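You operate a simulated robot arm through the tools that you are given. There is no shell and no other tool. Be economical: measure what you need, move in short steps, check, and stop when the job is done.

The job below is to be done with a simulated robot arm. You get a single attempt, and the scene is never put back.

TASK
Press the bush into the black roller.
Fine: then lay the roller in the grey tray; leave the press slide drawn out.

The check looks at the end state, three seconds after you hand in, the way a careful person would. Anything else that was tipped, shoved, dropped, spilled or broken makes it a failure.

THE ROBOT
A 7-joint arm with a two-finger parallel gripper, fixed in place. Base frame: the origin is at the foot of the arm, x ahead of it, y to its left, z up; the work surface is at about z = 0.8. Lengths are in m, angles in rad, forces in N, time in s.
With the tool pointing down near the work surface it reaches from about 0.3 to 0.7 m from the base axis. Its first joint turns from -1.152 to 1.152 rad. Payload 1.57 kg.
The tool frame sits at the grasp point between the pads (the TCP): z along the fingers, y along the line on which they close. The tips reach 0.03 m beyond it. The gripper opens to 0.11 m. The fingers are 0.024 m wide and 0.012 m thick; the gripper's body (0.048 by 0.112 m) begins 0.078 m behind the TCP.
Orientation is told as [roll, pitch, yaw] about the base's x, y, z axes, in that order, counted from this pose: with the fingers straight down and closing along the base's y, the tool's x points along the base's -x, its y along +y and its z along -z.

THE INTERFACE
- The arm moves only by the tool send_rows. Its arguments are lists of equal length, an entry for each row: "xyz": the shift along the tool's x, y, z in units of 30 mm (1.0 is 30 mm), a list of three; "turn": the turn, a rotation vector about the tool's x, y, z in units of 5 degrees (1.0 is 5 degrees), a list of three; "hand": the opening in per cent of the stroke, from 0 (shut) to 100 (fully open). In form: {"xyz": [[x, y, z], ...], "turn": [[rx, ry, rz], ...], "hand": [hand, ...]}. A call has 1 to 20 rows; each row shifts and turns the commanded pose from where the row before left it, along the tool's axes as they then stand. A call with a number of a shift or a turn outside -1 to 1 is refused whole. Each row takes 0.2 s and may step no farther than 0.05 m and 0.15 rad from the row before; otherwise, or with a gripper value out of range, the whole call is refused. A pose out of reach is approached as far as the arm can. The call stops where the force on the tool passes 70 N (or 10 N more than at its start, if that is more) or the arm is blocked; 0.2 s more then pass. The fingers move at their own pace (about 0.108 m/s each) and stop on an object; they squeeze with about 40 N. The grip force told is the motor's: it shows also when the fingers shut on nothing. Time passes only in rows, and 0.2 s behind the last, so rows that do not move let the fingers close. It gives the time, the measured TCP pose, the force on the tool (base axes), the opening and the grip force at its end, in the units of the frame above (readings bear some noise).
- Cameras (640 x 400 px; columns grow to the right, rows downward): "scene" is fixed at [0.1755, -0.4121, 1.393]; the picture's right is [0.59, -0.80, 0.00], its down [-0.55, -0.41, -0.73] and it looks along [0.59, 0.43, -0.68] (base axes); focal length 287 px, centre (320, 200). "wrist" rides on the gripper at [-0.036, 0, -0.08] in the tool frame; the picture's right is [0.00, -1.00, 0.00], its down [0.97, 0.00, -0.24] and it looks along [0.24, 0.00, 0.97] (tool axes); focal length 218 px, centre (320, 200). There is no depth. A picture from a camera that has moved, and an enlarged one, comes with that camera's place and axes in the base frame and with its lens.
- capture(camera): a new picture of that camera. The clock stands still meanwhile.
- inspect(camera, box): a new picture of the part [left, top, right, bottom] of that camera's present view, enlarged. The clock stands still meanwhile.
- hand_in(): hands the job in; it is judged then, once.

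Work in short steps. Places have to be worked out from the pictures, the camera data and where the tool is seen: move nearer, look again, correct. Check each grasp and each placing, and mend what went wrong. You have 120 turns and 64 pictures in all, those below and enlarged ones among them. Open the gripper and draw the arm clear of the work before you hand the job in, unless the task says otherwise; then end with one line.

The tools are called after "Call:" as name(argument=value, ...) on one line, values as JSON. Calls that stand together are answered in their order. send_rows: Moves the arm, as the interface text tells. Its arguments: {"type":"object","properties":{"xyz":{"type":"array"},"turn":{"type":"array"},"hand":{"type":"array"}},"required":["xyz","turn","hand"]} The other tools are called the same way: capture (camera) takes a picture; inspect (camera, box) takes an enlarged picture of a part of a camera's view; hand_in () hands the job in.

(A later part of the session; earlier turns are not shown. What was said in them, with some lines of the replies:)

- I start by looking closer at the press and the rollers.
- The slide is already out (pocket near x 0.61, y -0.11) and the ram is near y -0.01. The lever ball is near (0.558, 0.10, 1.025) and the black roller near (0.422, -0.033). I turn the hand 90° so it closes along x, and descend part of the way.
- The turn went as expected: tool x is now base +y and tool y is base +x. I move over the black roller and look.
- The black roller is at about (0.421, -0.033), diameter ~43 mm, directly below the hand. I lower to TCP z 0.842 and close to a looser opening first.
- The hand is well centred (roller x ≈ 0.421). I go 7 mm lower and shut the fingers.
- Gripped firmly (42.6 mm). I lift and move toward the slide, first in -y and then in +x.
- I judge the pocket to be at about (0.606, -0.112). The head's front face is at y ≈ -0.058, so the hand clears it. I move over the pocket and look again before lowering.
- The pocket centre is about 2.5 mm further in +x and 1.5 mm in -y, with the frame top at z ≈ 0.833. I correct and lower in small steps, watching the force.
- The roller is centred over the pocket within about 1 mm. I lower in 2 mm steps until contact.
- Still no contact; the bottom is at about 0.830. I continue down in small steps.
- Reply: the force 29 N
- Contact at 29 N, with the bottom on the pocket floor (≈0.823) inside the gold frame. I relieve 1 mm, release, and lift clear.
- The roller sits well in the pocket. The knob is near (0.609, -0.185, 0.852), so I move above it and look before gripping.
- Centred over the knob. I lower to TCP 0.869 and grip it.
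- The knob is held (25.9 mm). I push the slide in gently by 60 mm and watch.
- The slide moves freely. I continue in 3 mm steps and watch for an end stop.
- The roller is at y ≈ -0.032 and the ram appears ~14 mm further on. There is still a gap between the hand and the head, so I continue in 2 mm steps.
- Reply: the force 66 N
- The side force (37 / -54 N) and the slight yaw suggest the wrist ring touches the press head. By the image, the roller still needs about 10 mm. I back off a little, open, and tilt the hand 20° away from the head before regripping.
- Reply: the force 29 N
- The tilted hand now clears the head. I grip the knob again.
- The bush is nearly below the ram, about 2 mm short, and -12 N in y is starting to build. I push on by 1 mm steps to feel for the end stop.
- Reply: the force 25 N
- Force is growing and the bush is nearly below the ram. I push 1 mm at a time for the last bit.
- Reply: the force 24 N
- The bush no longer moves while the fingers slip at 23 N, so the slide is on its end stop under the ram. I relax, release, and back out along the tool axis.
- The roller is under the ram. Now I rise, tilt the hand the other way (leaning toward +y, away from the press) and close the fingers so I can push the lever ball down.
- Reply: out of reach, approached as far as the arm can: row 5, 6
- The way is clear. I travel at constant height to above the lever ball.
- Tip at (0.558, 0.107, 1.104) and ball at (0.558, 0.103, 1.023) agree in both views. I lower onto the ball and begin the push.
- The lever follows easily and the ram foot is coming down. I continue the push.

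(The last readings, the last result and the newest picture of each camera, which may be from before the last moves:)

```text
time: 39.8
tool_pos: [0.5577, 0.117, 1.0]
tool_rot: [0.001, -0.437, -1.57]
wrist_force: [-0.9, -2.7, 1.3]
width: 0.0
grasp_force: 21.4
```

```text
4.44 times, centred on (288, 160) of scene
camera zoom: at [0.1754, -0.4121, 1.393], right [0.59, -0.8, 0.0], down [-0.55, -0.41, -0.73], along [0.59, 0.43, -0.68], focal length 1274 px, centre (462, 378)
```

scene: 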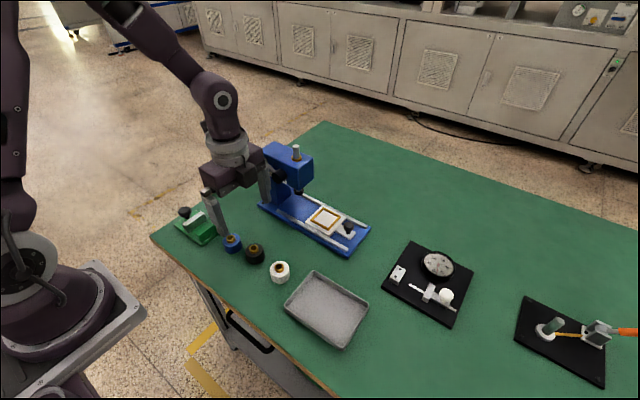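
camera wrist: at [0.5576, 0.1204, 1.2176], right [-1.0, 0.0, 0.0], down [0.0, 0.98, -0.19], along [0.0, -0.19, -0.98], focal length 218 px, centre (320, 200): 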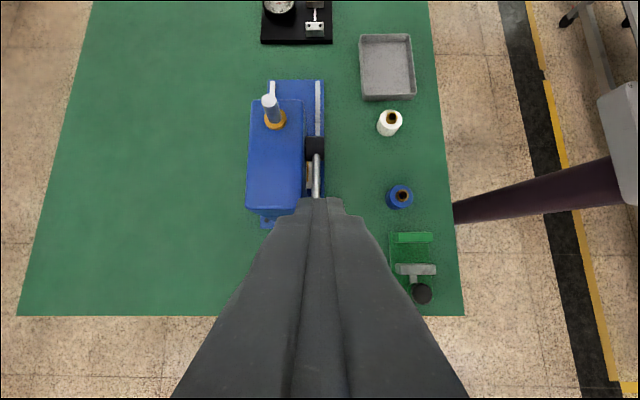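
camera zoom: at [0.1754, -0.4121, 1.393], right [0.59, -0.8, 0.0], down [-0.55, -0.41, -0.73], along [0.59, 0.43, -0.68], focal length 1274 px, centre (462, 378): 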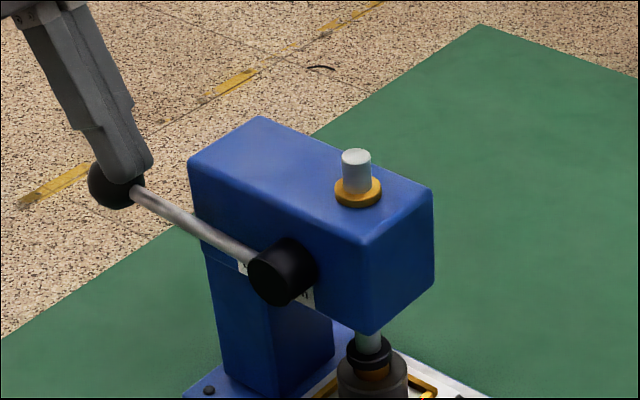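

The lever is nearing horizontal and the ram is at the bush. The tip sits near the rod end of the ball, so I shift 5 mm outward and continue down.

Call:
send_rows(xyz=[[0.151, 0, -0.07], [0.141, 0, 0.302], [0.141, 0, 0.302], [0.141, 0, 0.302], [0, 0, 0]], turn=[[0, 0, 0], [0, 0, 0], [0, 0, 0], [0, 0, 0], [0, 0, 0]], hand=[0, 0, 0, 0, 0])

Call:
inspect(camera="scene", box=[225, 115, 351, 205])

```text
time: 41.0
tool_pos: [0.5576, 0.1233, 0.9702]
tool_rot: [0.0, -0.436, -1.57]
wrist_force: [1.2, -2.4, 5.2]
width: 0.0
grasp_force: 21.5
```

```text
4.44 times, centred on (288, 160) of scene
camera zoom: at [0.1754, -0.4122, 1.3929], right [0.59, -0.8, 0.0], down [-0.55, -0.41, -0.73], along [0.59, 0.43, -0.68], focal length 1274 px, centre (462, 378)
```

zoom: 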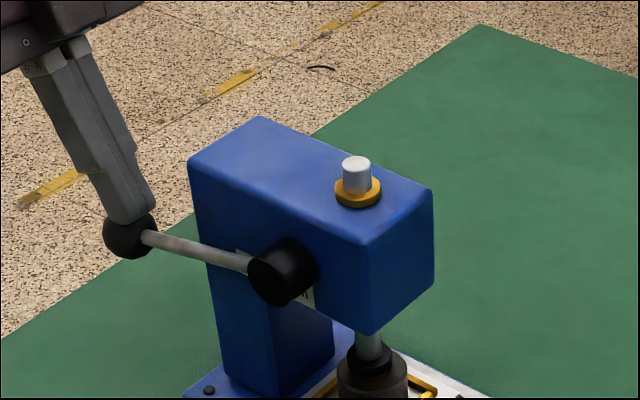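

The bush is going in (≈5 N). I continue in smaller steps until the force rises sharply at the bottom.

Call:
send_rows(xyz=[[0.07, 0, 0.151], [0.07, 0, 0.151], [0.07, 0, 0.151], [0.07, 0, 0.151], [0, 0, 0]], turn=[[0, 0, 0], [0, 0, 0], [0, 0, 0], [0, 0, 0], [0, 0, 0]], hand=[0, 0, 0, 0, 0])

Call:
inspect(camera="scene", box=[225, 125, 351, 215])

```text
time: 42.2
tool_pos: [0.5587, 0.1244, 0.9509]
tool_rot: [0.001, -0.436, -1.57]
wrist_force: [0.2, -1.3, 4.1]
width: 0.0001
grasp_force: 20.8
```

```text
4.44 times, centred on (288, 170) of scene
camera zoom: at [0.1754, -0.4121, 1.393], right [0.59, -0.8, 0.0], down [-0.55, -0.41, -0.73], along [0.59, 0.43, -0.68], focal length 1274 px, centre (462, 333)
```

zoom: 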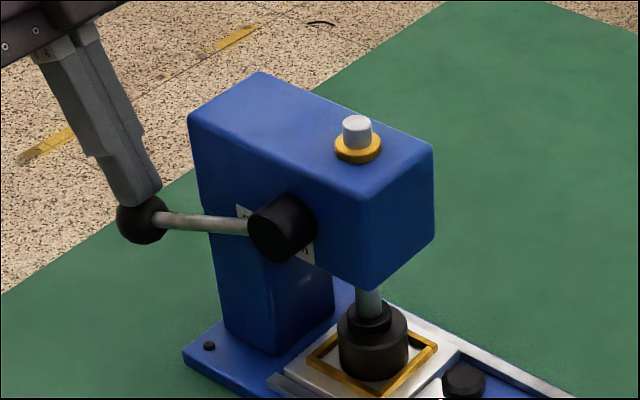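

The foot is close to the roller face. I continue down.

Call:
send_rows(xyz=[[0.07, 0, 0.151], [0.07, 0, 0.151], [0.07, 0, 0.151], [0.07, 0, 0.151], [0, 0, 0]], turn=[[0, 0, 0], [0, 0, 0], [0, 0, 0], [0, 0, 0], [0, 0, 0]], hand=[0, 0, 0, 0, 0])

Call:
inspect(camera="scene", box=[225, 125, 351, 215])

```text
time: 43.4
tool_pos: [0.5586, 0.1225, 0.9322]
tool_rot: [0.0, -0.435, -1.57]
wrist_force: [0.2, 0.7, 4.7]
width: 0.0
grasp_force: 21.6
```

```text
4.44 times, centred on (288, 170) of scene
camera zoom: at [0.1754, -0.4121, 1.393], right [0.59, -0.8, 0.0], down [-0.55, -0.41, -0.73], along [0.59, 0.43, -0.68], focal length 1274 px, centre (462, 333)
```

zoom: 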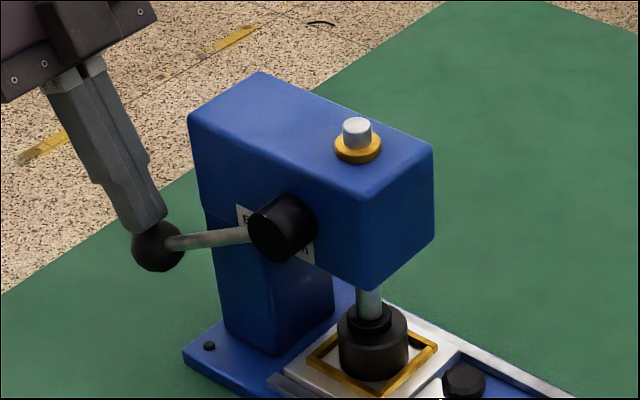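

The ram barely moved in this last step while the lever still turns. I continue and compare again.

Call:
send_rows(xyz=[[0.07, 0, 0.151], [0.07, 0, 0.151], [0.07, 0, 0.151], [0.07, 0, 0.151], [0, 0, 0]], turn=[[0, 0, 0], [0, 0, 0], [0, 0, 0], [0, 0, 0], [0, 0, 0]], hand=[0, 0, 0, 0, 0])

Call:
inspect(camera="scene", box=[225, 125, 351, 215])

```text
time: 44.1
tool_pos: [0.5589, 0.1226, 0.9262]
tool_rot: [0.004, -0.442, -1.569]
wrist_force: [-13.8, 8.9, 29.6]
width: 0.0
grasp_force: 20.8
stopped in row 3: the force on the tool passed its limit (the readings are from after the stop); the commanded pose is now the measured one
```

```text
4.44 times, centred on (288, 170) of scene
camera zoom: at [0.1746, -0.412, 1.3931], right [0.59, -0.8, 0.0], down [-0.55, -0.41, -0.73], along [0.59, 0.43, -0.68], focal length 1274 px, centre (462, 333)
```

zoom: 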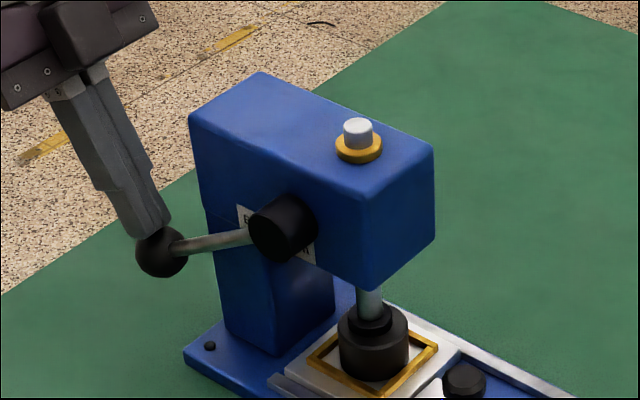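

A firm stop has been reached (over 70 N). I look closely at the foot on the roller.

Call:
inspect(camera="scene", box=[284, 175, 326, 205])

```text
13.33 times, centred on (305, 190) of scene
camera zoom: at [0.1746, -0.412, 1.3931], right [0.59, -0.8, 0.0], down [-0.55, -0.41, -0.73], along [0.59, 0.43, -0.68], focal length 3823 px, centre (520, 333)
```

zoom: 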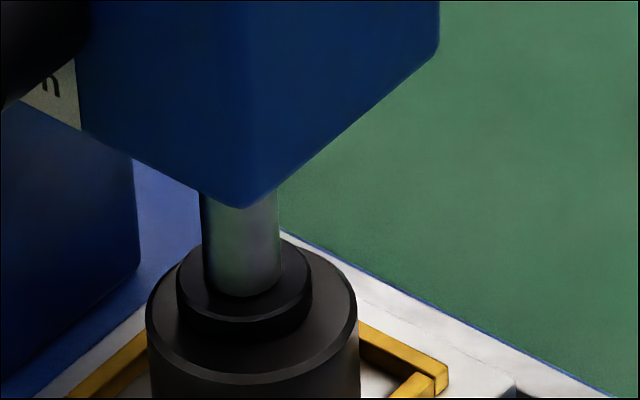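

The foot sits flat on the roller face, so the bush is fully in. I rise to see whether the lever follows up.

Call:
send_rows(xyz=[[-0.141, 0, -0.302], [-0.282, 0, -0.604], [-0.282, 0, -0.604], [-0.282, 0, -0.604], [0, 0, 0], [0, 0, 0]], turn=[[0, 0, 0], [0, 0, 0], [0, 0, 0], [0, 0, 0], [0, 0, 0], [0, 0, 0]], hand=[0, 0, 0, 0, 0, 0])

Call:
inspect(camera="scene", box=[225, 115, 351, 205])

```text
time: 45.5
tool_pos: [0.5584, 0.1223, 0.9952]
tool_rot: [0.003, -0.441, -1.572]
wrist_force: [1.2, -2.1, 1.1]
width: 0.0
grasp_force: 21.1
```

```text
4.44 times, centred on (288, 160) of scene
camera zoom: at [0.1754, -0.4121, 1.393], right [0.59, -0.8, 0.0], down [-0.55, -0.41, -0.73], along [0.59, 0.43, -0.68], focal length 1274 px, centre (462, 378)
```

zoom: 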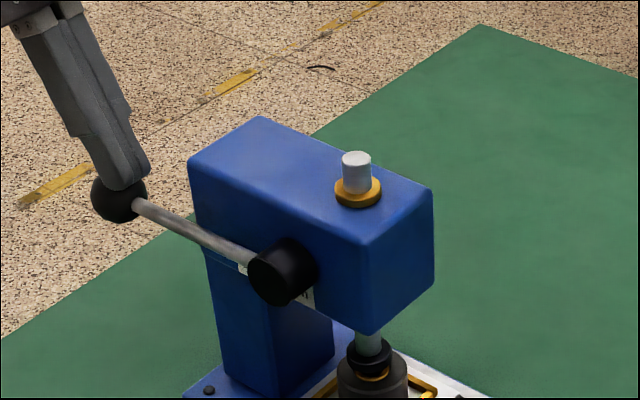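

The lever springs back up with the finger. I let it rise fully and move up.

Call:
send_rows(xyz=[[-0.282, 0, -0.604], [-0.282, 0, -0.604], [-0.282, 0, -0.604], [-0.282, 0, -0.604], [-0.282, 0, -0.604], [-0.282, 0, -0.604], [-0.282, 0, -0.604], [0, 0, 0]], turn=[[0, 0, 0], [0, 0, 0], [0, 0, 0], [0, 0, 0], [0, 0, 0], [0, 0, 0], [0, 0, 0], [0, 0, 0]], hand=[0, 0, 0, 0, 0, 0, 0, 0])

Call:
inspect(camera="scene", box=[225, 125, 351, 215])

Call:
inspect(camera="scene", box=[284, 175, 326, 205])

```text
time: 47.3
tool_pos: [0.559, 0.1226, 1.1346]
tool_rot: [0.004, -0.44, -1.57]
wrist_force: [-0.1, -0.2, -1.3]
width: 0.0
grasp_force: 21.3
```

```text
4.44 times, centred on (288, 170) of scene
camera zoom: at [0.1755, -0.4121, 1.393], right [0.59, -0.8, 0.0], down [-0.55, -0.41, -0.73], along [0.59, 0.43, -0.68], focal length 1274 px, centre (462, 333)
```

zoom: 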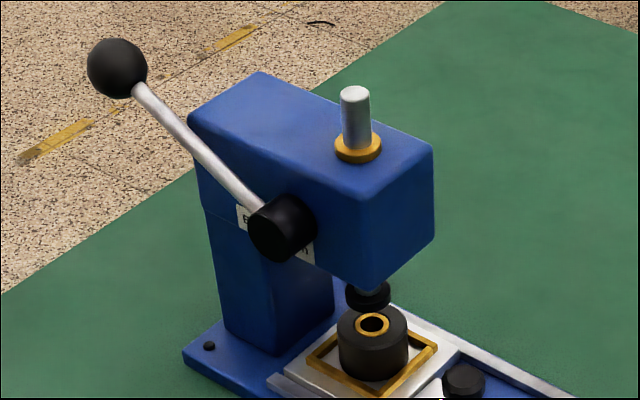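

```text
13.33 times, centred on (305, 190) of scene
camera zoom: at [0.1755, -0.4121, 1.393], right [0.59, -0.8, 0.0], down [-0.55, -0.41, -0.73], along [0.59, 0.43, -0.68], focal length 3823 px, centre (520, 333)
```

zoom: 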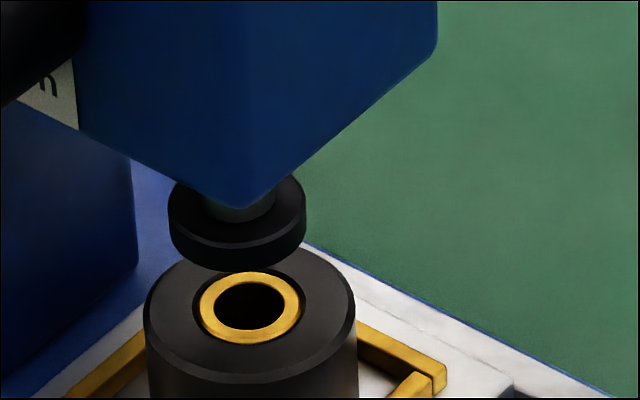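

The bush is now flush with the roller face and the ram is up. I go back the way I came to the knob side.

Call:
send_rows(xyz=[[-0.825, 0, 0.385], [-0.825, 0, 0.385], [-0.825, 0, 0.385], [-0.825, 0, 0.385], [-0.825, 0, 0.385], [-0.825, 0, 0.385], [-0.825, 0, 0.385], [-0.825, 0, 0.385], [-0.825, 0, 0.385], [-0.4, 0, 0.19], [0, 0, 0]], turn=[[0, 0, 0], [0, 0, 0], [0, 0, 0], [0, 0, 0], [0, 0, 0], [0, 0, 0], [0, 0, 0], [0, 0, 0], [0, 0, 0], [0, 0, 0], [0, 0, 0]], hand=[0, 0, 0, 0, 0, 0, 0, 0, 0, 0, 0])

Call:
send_rows(xyz=[[0, 0, 0], [0, 0, 0], [0, 0, 0], [0, 0, 0], [0, 0, 0], [0, 0, 0], [0, 0, 0], [0, 0, 0], [0, 0, 0], [0, 0, 0]], turn=[[0, 1, 0], [0, 1, 0], [0, 1, 0], [0, 1, 0], [0, 1, 0], [0, 1, 0], [0, 1, 0], [0, 1, 0], [0, 1, 0], [0, 0, 0]], hand=[60, 60, 60, 60, 60, 60, 60, 60, 60, 60])

```text
time: 49.7
tool_pos: [0.5583, -0.1377, 1.1348]
tool_rot: [0.004, -0.44, -1.571]
wrist_force: [0.1, -1.0, 0.7]
width: 0.0
grasp_force: 21.2
```

```text
time: 51.9
tool_pos: [0.5602, -0.1376, 1.1357]
tool_rot: [0.005, 0.345, -1.566]
wrist_force: [-1.2, -0.2, -1.1]
width: 0.0658
grasp_force: 0.0
```

Tilt is restored. I descend to the earlier approach point above the knob and look.

Call:
send_rows(xyz=[[-0.313, 0.28, 0.862], [-0.313, 0.28, 0.862], [-0.313, 0.28, 0.862], [-0.313, 0.28, 0.862], [-0.313, 0.28, 0.862], [-0.313, 0.28, 0.862], [0, 0, 0]], turn=[[0, 0, 0], [0, 0, 0], [0, 0, 0], [0, 0, 0], [0, 0, 0], [0, 0, 0], [0, 0, 0]], hand=[60, 60, 60, 60, 60, 60, 60])

Call:
capture(camera="wrist")

```text
time: 53.5
tool_pos: [0.6103, -0.1394, 0.9699]
tool_rot: [0.005, 0.343, -1.568]
wrist_force: [-0.2, 0.5, -0.2]
width: 0.066
grasp_force: 0.0
```

```text
15 pictures are left
camera wrist: at [0.61, -0.1999, 1.0316], right [-1.0, 0.0, 0.0], down [0.0, 0.83, 0.55], along [0.0, 0.55, -0.83], focal length 218 px, centre (320, 200)
```

wrist: 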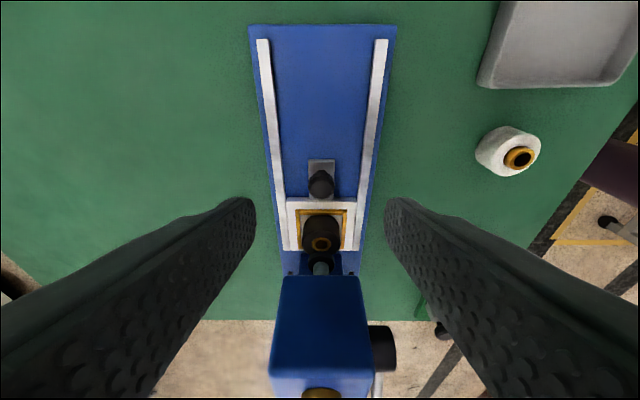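

Lined up as before. I advance 105 mm along the tool axis around the knob and grip.

Call:
send_rows(xyz=[[0, 0, 0.9], [0, 0, 0.9], [0, 0, 0.9], [0, 0, 0.85], [0, 0, 0], [0, 0, 0], [0, 0, 0], [0, 0, 0]], turn=[[0, 0, 0], [0, 0, 0], [0, 0, 0], [0, 0, 0], [0, 0, 0], [0, 0, 0], [0, 0, 0], [0, 0, 0]], hand=[60, 60, 60, 60, 60, 30, 10, 10])

```text
time: 55.3
tool_pos: [0.6101, -0.1024, 0.8679]
tool_rot: [0.001, 0.346, -1.569]
wrist_force: [-20.2, 0.4, 2.6]
width: 0.0255
grasp_force: 36.3
```

The knob is held (25.5 mm). I draw the slide out by about 85 mm.

Call:
send_rows(xyz=[[-0.15, 0, -0.055], [-0.25, 0, -0.091], [-0.313, 0, -0.114], [-0.313, 0, -0.114], [-0.313, 0, -0.114], [-0.313, 0, -0.114], [-0.313, 0, -0.114], [-0.313, 0, -0.114], [-0.25, 0, -0.091], [-0.1, 0, -0.036], [0, 0, 0]], turn=[[0, 0, 0], [0, 0, 0], [0, 0, 0], [0, 0, 0], [0, 0, 0], [0, 0, 0], [0, 0, 0], [0, 0, 0], [0, 0, 0], [0, 0, 0], [0, 0, 0]], hand=[10, 10, 10, 10, 10, 10, 10, 10, 10, 10, 10])

Call:
inspect(camera="scene", box=[240, 130, 380, 240])

```text
time: 57.7
tool_pos: [0.6103, -0.186, 0.8699]
tool_rot: [0.001, 0.347, -1.57]
wrist_force: [-27.6, -0.2, -12.2]
width: 0.0259
grasp_force: 36.9
```

```text
3.64 times, centred on (310, 185) of scene
camera zoom: at [0.1751, -0.4121, 1.393], right [0.59, -0.8, 0.0], down [-0.55, -0.41, -0.73], along [0.59, 0.43, -0.68], focal length 1043 px, centre (356, 254)
```

zoom: 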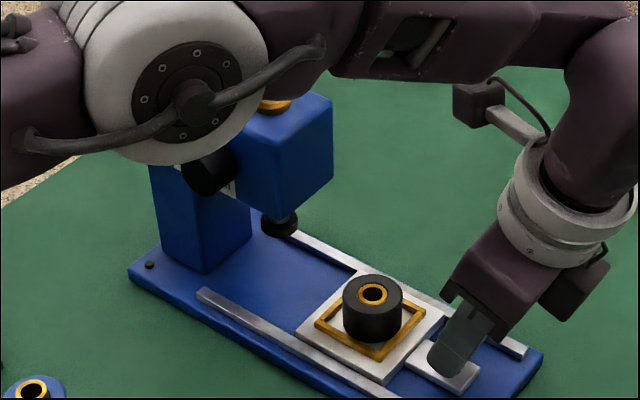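

The slide is out with the roller upright. I pull a few more mm to feel the outer stop.

Call:
send_rows(xyz=[[-0.05, 0, -0.018], [-0.05, 0, -0.018], [-0.05, 0, -0.018], [0, 0, 0]], turn=[[0, 0, 0], [0, 0, 0], [0, 0, 0], [0, 0, 0]], hand=[10, 10, 10, 10])

```text
time: 58.7
tool_pos: [0.6108, -0.1919, 0.8695]
tool_rot: [0.002, 0.346, -1.569]
wrist_force: [-22.4, -1.2, -18.5]
width: 0.0256
grasp_force: 37.0
```

No stop yet; the knob is about at its initial place. I pull a little more.

Call:
send_rows(xyz=[[-0.05, 0, -0.018], [-0.05, 0, -0.018], [-0.05, 0, -0.018], [0, 0, 0]], turn=[[0, 0, 0], [0, 0, 0], [0, 0, 0], [0, 0, 0]], hand=[10, 10, 10, 10])

Call:
inspect(camera="scene", box=[290, 180, 374, 240])

```text
time: 59.7
tool_pos: [0.6091, -0.1927, 0.8712]
tool_rot: [0.0, 0.352, -1.569]
wrist_force: [-26.2, 18.0, -13.6]
width: 0.026
grasp_force: 37.1
```

```text
6.67 times, centred on (332, 210) of scene
camera zoom: at [0.1752, -0.4117, 1.3931], right [0.59, -0.8, 0.0], down [-0.55, -0.41, -0.73], along [0.59, 0.43, -0.68], focal length 1911 px, centre (240, 133)
```

zoom: 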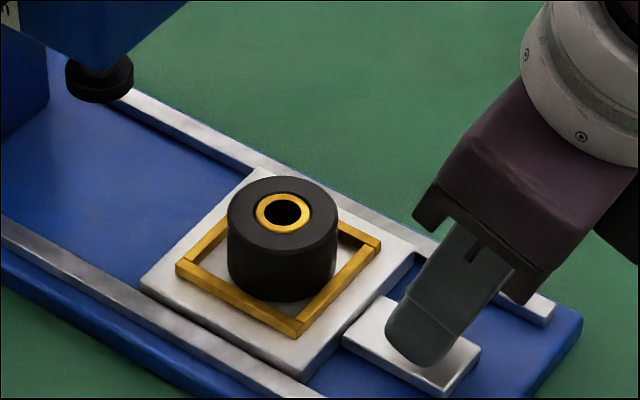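

An 18 N pull against the stop and a picture matching the starting slide position show it is fully out. I release, back out, and set the hand upright.

Call:
send_rows(xyz=[[0.07, 0, 0.025], [0, 0, 0], [0, 0, 0], [0, 0, -0.7], [0, 0, -1], [0, 0, -1], [0, 0, -0.3], [0, 0, 0], [0, 0, 0], [0, 0, 0], [0, 0, 0], [0, 0, 0]], turn=[[0, 0, 0], [0, 0, 0], [0, 0, 0], [0, 0, 0], [0, 0, 0], [0, 0, 0], [0, 0, 0], [0, -1, 0], [0, -1, 0], [0, -1, 0], [0, -1, 0], [0, 0, 0]], hand=[10, 60, 60, 60, 60, 60, 60, 60, 60, 60, 60, 60])

```text
time: 62.3
tool_pos: [0.6087, -0.2216, 0.9494]
tool_rot: [0.002, -0.006, -1.569]
wrist_force: [-0.3, -0.5, 0.0]
width: 0.0658
grasp_force: 0.1
out of reach, approached as far as the arm can: row 7
```

Upright at z 0.949. I move over the roller and check.

Call:
send_rows(xyz=[[0.9, 0, 0], [0.9, 0, 0], [0.9, 0, 0], [0.95, 0, 0], [0, 0, 0.5], [0, 0, 0]], turn=[[0, 0, 0], [0, 0, 0], [0, 0, 0], [0, 0, 0], [0, 0, 0], [0, 0, 0]], hand=[60, 60, 60, 60, 60, 60])

Call:
capture(camera="wrist")

```text
time: 63.7
tool_pos: [0.6105, -0.1115, 0.9345]
tool_rot: [0.003, -0.006, -1.569]
wrist_force: [0.2, 0.8, 0.0]
width: 0.066
grasp_force: 0.0
```

```text
12 pictures are left
camera wrist: at [0.6095, -0.1479, 1.0141], right [-1.0, 0.0, 0.0], down [0.0, 0.97, 0.24], along [0.0, 0.24, -0.97], focal length 218 px, centre (320, 200)
```

wrist: 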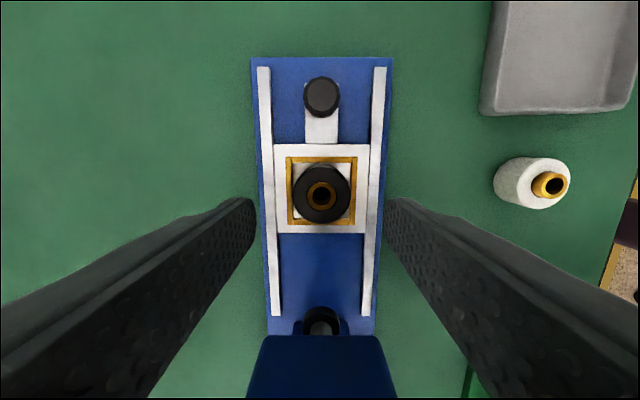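

Well aligned. I lower to TCP 0.8655, grip the roller, and lift.

Call:
send_rows(xyz=[[0, 0, 0.8], [0, 0, 0.8], [0, 0, 0.7], [0, 0, 0], [0, 0, 0], [0, 0, 0], [0, 0, 0], [0, 0, -0.4], [0, 0, -0.8], [0, 0, -1], [0, 0, -0.8], [0, 0, 0]], turn=[[0, 0, 0], [0, 0, 0], [0, 0, 0], [0, 0, 0], [0, 0, 0], [0, 0, 0], [0, 0, 0], [0, 0, 0], [0, 0, 0], [0, 0, 0], [0, 0, 0], [0, 0, 0]], hand=[60, 60, 60, 60, 40, 20, 20, 20, 20, 20, 20, 20])

Call:
capture(camera="scene")

```text
time: 66.3
tool_pos: [0.6085, -0.1121, 0.9584]
tool_rot: [0.003, -0.004, -1.568]
wrist_force: [0.1, -1.1, -1.0]
width: 0.0425
grasp_force: 40.0
```

```text
11 pictures are left
```

scene: 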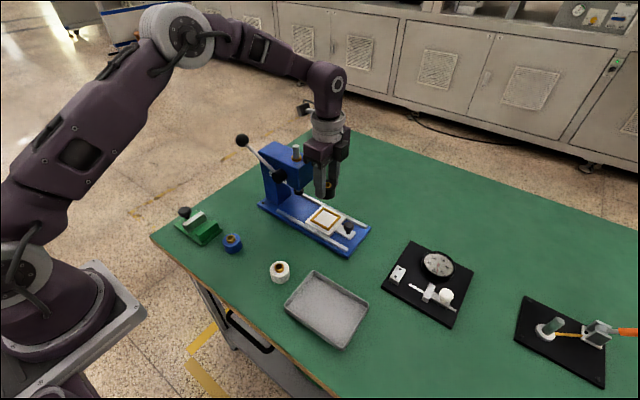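

Roller held. The tray centre is about (0.415, -0.255); I carry the roller there at height.

Call:
send_rows(xyz=[[-0.596, -0.806, 0], [-0.596, -0.806, 0], [-0.596, -0.806, 0], [-0.596, -0.806, 0], [-0.596, -0.806, 0], [-0.596, -0.806, 0], [-0.596, -0.806, 0], [-0.596, -0.806, 0], [0, 0, 0.5], [0, 0, 0]], turn=[[0, 0, 0], [0, 0, 0], [0, 0, 0], [0, 0, 0], [0, 0, 0], [0, 0, 0], [0, 0, 0], [0, 0, 0], [0, 0, 0], [0, 0, 0]], hand=[20, 20, 20, 20, 20, 20, 20, 20, 20, 20])

Call:
capture(camera="wrist")

Call:
inspect(camera="scene", box=[250, 230, 404, 340])

```text
time: 68.5
tool_pos: [0.4155, -0.2563, 0.9409]
tool_rot: [0.003, -0.005, -1.568]
wrist_force: [-0.6, -0.1, -0.7]
width: 0.0426
grasp_force: 40.0
```

```text
10 pictures are left
camera wrist: at [0.4132, -0.2919, 1.0198], right [-1.0, 0.0, 0.0], down [0.0, 0.97, 0.24], along [0.0, 0.24, -0.97], focal length 218 px, centre (320, 200)
```

wrist: 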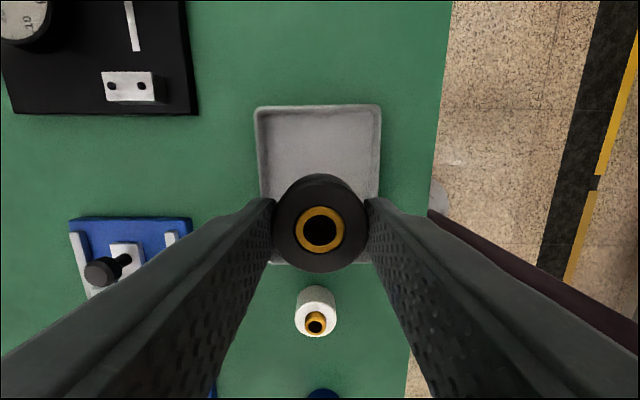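

```text
3.64 times, centred on (327, 285) of scene
camera zoom: at [0.1755, -0.4121, 1.393], right [0.59, -0.8, 0.0], down [-0.55, -0.41, -0.73], along [0.59, 0.43, -0.68], focal length 1043 px, centre (294, -109)
```

zoom: 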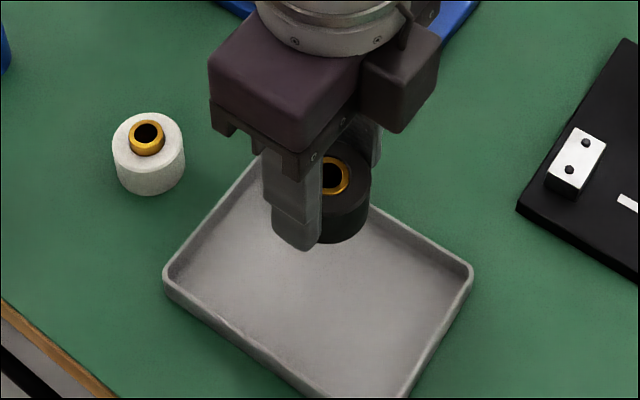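

Centred over the tray. I lower most of the way, then feel for the floor.

Call:
send_rows(xyz=[[0, 0, 0.8], [0, 0, 0.8], [0, 0, 0.7], [0, 0, 0.4], [0, 0, 0.1], [0, 0, 0]], turn=[[0, 0, 0], [0, 0, 0], [0, 0, 0], [0, 0, 0], [0, 0, 0], [0, 0, 0]], hand=[20, 20, 20, 20, 20, 20])

Call:
send_rows(xyz=[[0, 0, 0.07], [0, 0, 0.07], [0, 0, 0]], turn=[[0, 0, 0], [0, 0, 0], [0, 0, 0]], hand=[20, 20, 20])

```text
time: 69.9
tool_pos: [0.4157, -0.2562, 0.8549]
tool_rot: [0.003, -0.005, -1.569]
wrist_force: [0.3, 0.4, -0.9]
width: 0.0422
grasp_force: 40.0
```

```text
time: 70.7
tool_pos: [0.4163, -0.2557, 0.8528]
tool_rot: [0.004, -0.005, -1.57]
wrist_force: [1.4, -0.3, -1.5]
width: 0.0426
grasp_force: 39.5
```

No contact yet; I continue down in ~1.5 mm steps.

Call:
send_rows(xyz=[[0, 0, 0.05], [0, 0, 0.05], [0, 0, 0.05], [0, 0, 0]], turn=[[0, 0, 0], [0, 0, 0], [0, 0, 0], [0, 0, 0]], hand=[20, 20, 20, 20])

```text
time: 71.7
tool_pos: [0.4172, -0.2564, 0.848]
tool_rot: [0.006, -0.005, -1.567]
wrist_force: [0.5, -0.4, -0.1]
width: 0.0428
grasp_force: 39.9
```

Call:
send_rows(xyz=[[0, 0, 0.04], [0, 0, 0.04], [0, 0, 0]], turn=[[0, 0, 0], [0, 0, 0], [0, 0, 0]], hand=[20, 20, 20])

Call:
inspect(camera="scene", box=[280, 250, 364, 310])

```text
time: 72.5
tool_pos: [0.4171, -0.257, 0.8452]
tool_rot: [0.004, -0.005, -1.568]
wrist_force: [-0.6, -0.1, -0.9]
width: 0.0427
grasp_force: 40.7
```

```text
6.67 times, centred on (322, 280) of scene
camera zoom: at [0.1755, -0.4121, 1.393], right [0.59, -0.8, 0.0], down [-0.55, -0.41, -0.73], along [0.59, 0.43, -0.68], focal length 1911 px, centre (307, -333)
```

zoom: 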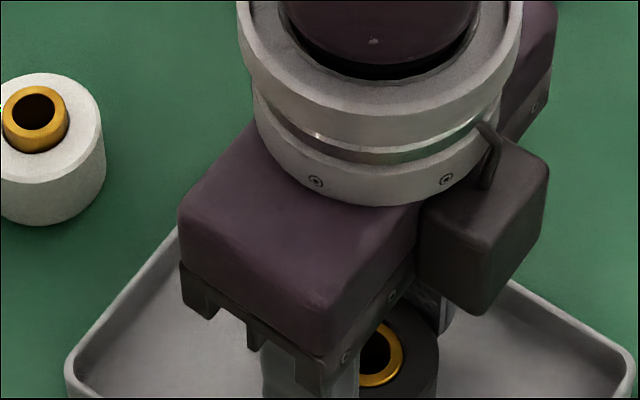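

Still no contact force. I go another 1–2 mm.

Call:
send_rows(xyz=[[0, 0, 0.04], [0, 0, 0.04], [0, 0, 0]], turn=[[0, 0, 0], [0, 0, 0], [0, 0, 0]], hand=[20, 20, 20])

```text
time: 73.3
tool_pos: [0.417, -0.257, 0.8431]
tool_rot: [0.005, -0.006, -1.568]
wrist_force: [-0.7, 0.2, 10.3]
width: 0.0425
grasp_force: 40.0
```

Contact at 10 N: the roller is on the tray floor. I release and lift away.

Call:
send_rows(xyz=[[0, 0, 0], [0, 0, 0], [0, 0, 0], [0, 0, -0.4], [0, 0, -0.8], [0, 0, -1], [0, 0, -1], [0, 0, -1], [0, 0, 0]], turn=[[0, 0, 0], [0, 0, 0], [0, 0, 0], [0, 0, 0], [0, 0, 0], [0, 0, 0], [0, 0, 0], [0, 0, 0], [0, 0, 0]], hand=[40, 60, 60, 60, 60, 60, 60, 60, 60])

Call:
capture(camera="scene")

Call:
capture(camera="wrist")

```text
time: 75.3
tool_pos: [0.4169, -0.255, 0.9696]
tool_rot: [0.004, -0.005, -1.568]
wrist_force: [0.5, 0.8, 0.6]
width: 0.0663
grasp_force: 0.0
```

```text
7 pictures are left
```

scene: 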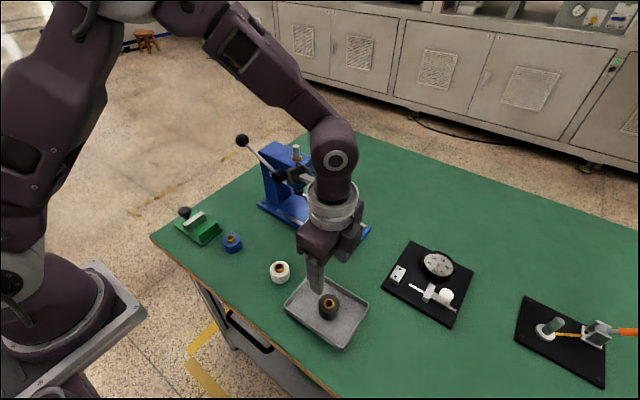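

```text
6 pictures are left
camera wrist: at [0.4152, -0.2914, 1.0491], right [-1.0, 0.0, 0.0], down [0.0, 0.97, 0.24], along [0.0, 0.24, -0.97], focal length 218 px, centre (320, 200)
```

wrist: 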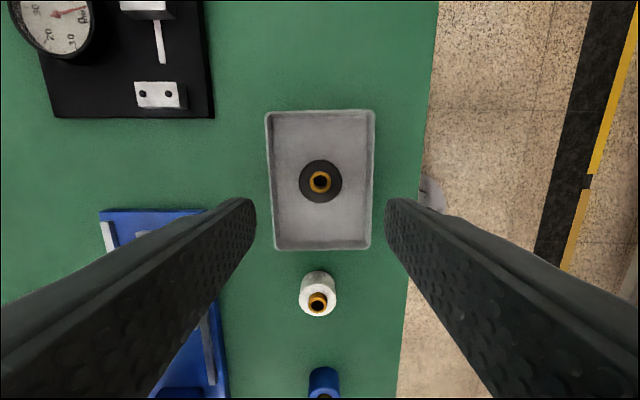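

The roller stands in the tray. I raise the arm clear with the gripper open and take a last look.

Call:
send_rows(xyz=[[0, 0, -1], [0, 0, -1], [0, 0, -1], [0, 0, -1], [0, 0, -1], [0, 0, 0]], turn=[[0, 0, 0], [0, 0, 0], [0, 0, 0], [0, 0, 0], [0, 0, 0], [0, 0, 0]], hand=[100, 100, 100, 100, 100, 100])

Call:
inspect(camera="scene", box=[285, 265, 369, 325])

Call:
inspect(camera="wrist", box=[60, 60, 420, 380])

```text
time: 76.7
tool_pos: [0.4151, -0.2571, 1.1177]
tool_rot: [0.004, -0.005, -1.569]
wrist_force: [0.1, 0.6, 0.4]
width: 0.11
grasp_force: 0.0
```

```text
6.67 times, centred on (327, 295) of scene
camera zoom: at [0.1755, -0.4121, 1.393], right [0.59, -0.8, 0.0], down [-0.55, -0.41, -0.73], along [0.59, 0.43, -0.68], focal length 1911 px, centre (273, -433)
```

zoom: 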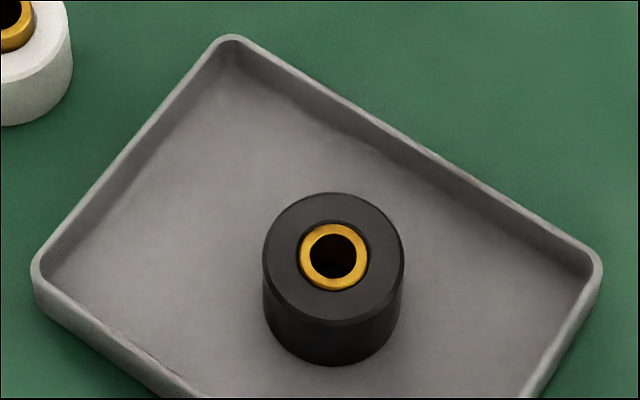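

```text
1.25 times, centred on (240, 220) of wrist
camera zoom: at [0.4134, -0.2917, 1.1981], right [-1.0, 0.0, 0.0], down [0.0, 0.97, 0.24], along [0.0, 0.24, -0.97], focal length 273 px, centre (420, 175)
```

zoom: 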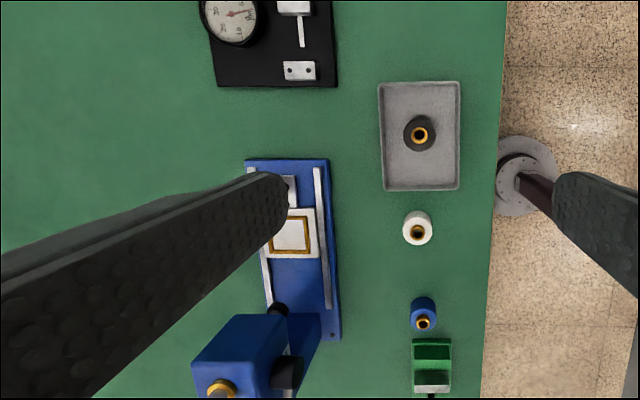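

The bush is flush, the roller is in the tray, the slide is drawn out, and nothing else has been disturbed. I hand the job in.

Call:
hand_in()

```text
The job is handed in.
```

The bush is pressed flush into the black roller, which stands upright in the grey tray; the press slide is drawn fully out, and the arm is clear with the gripper open.
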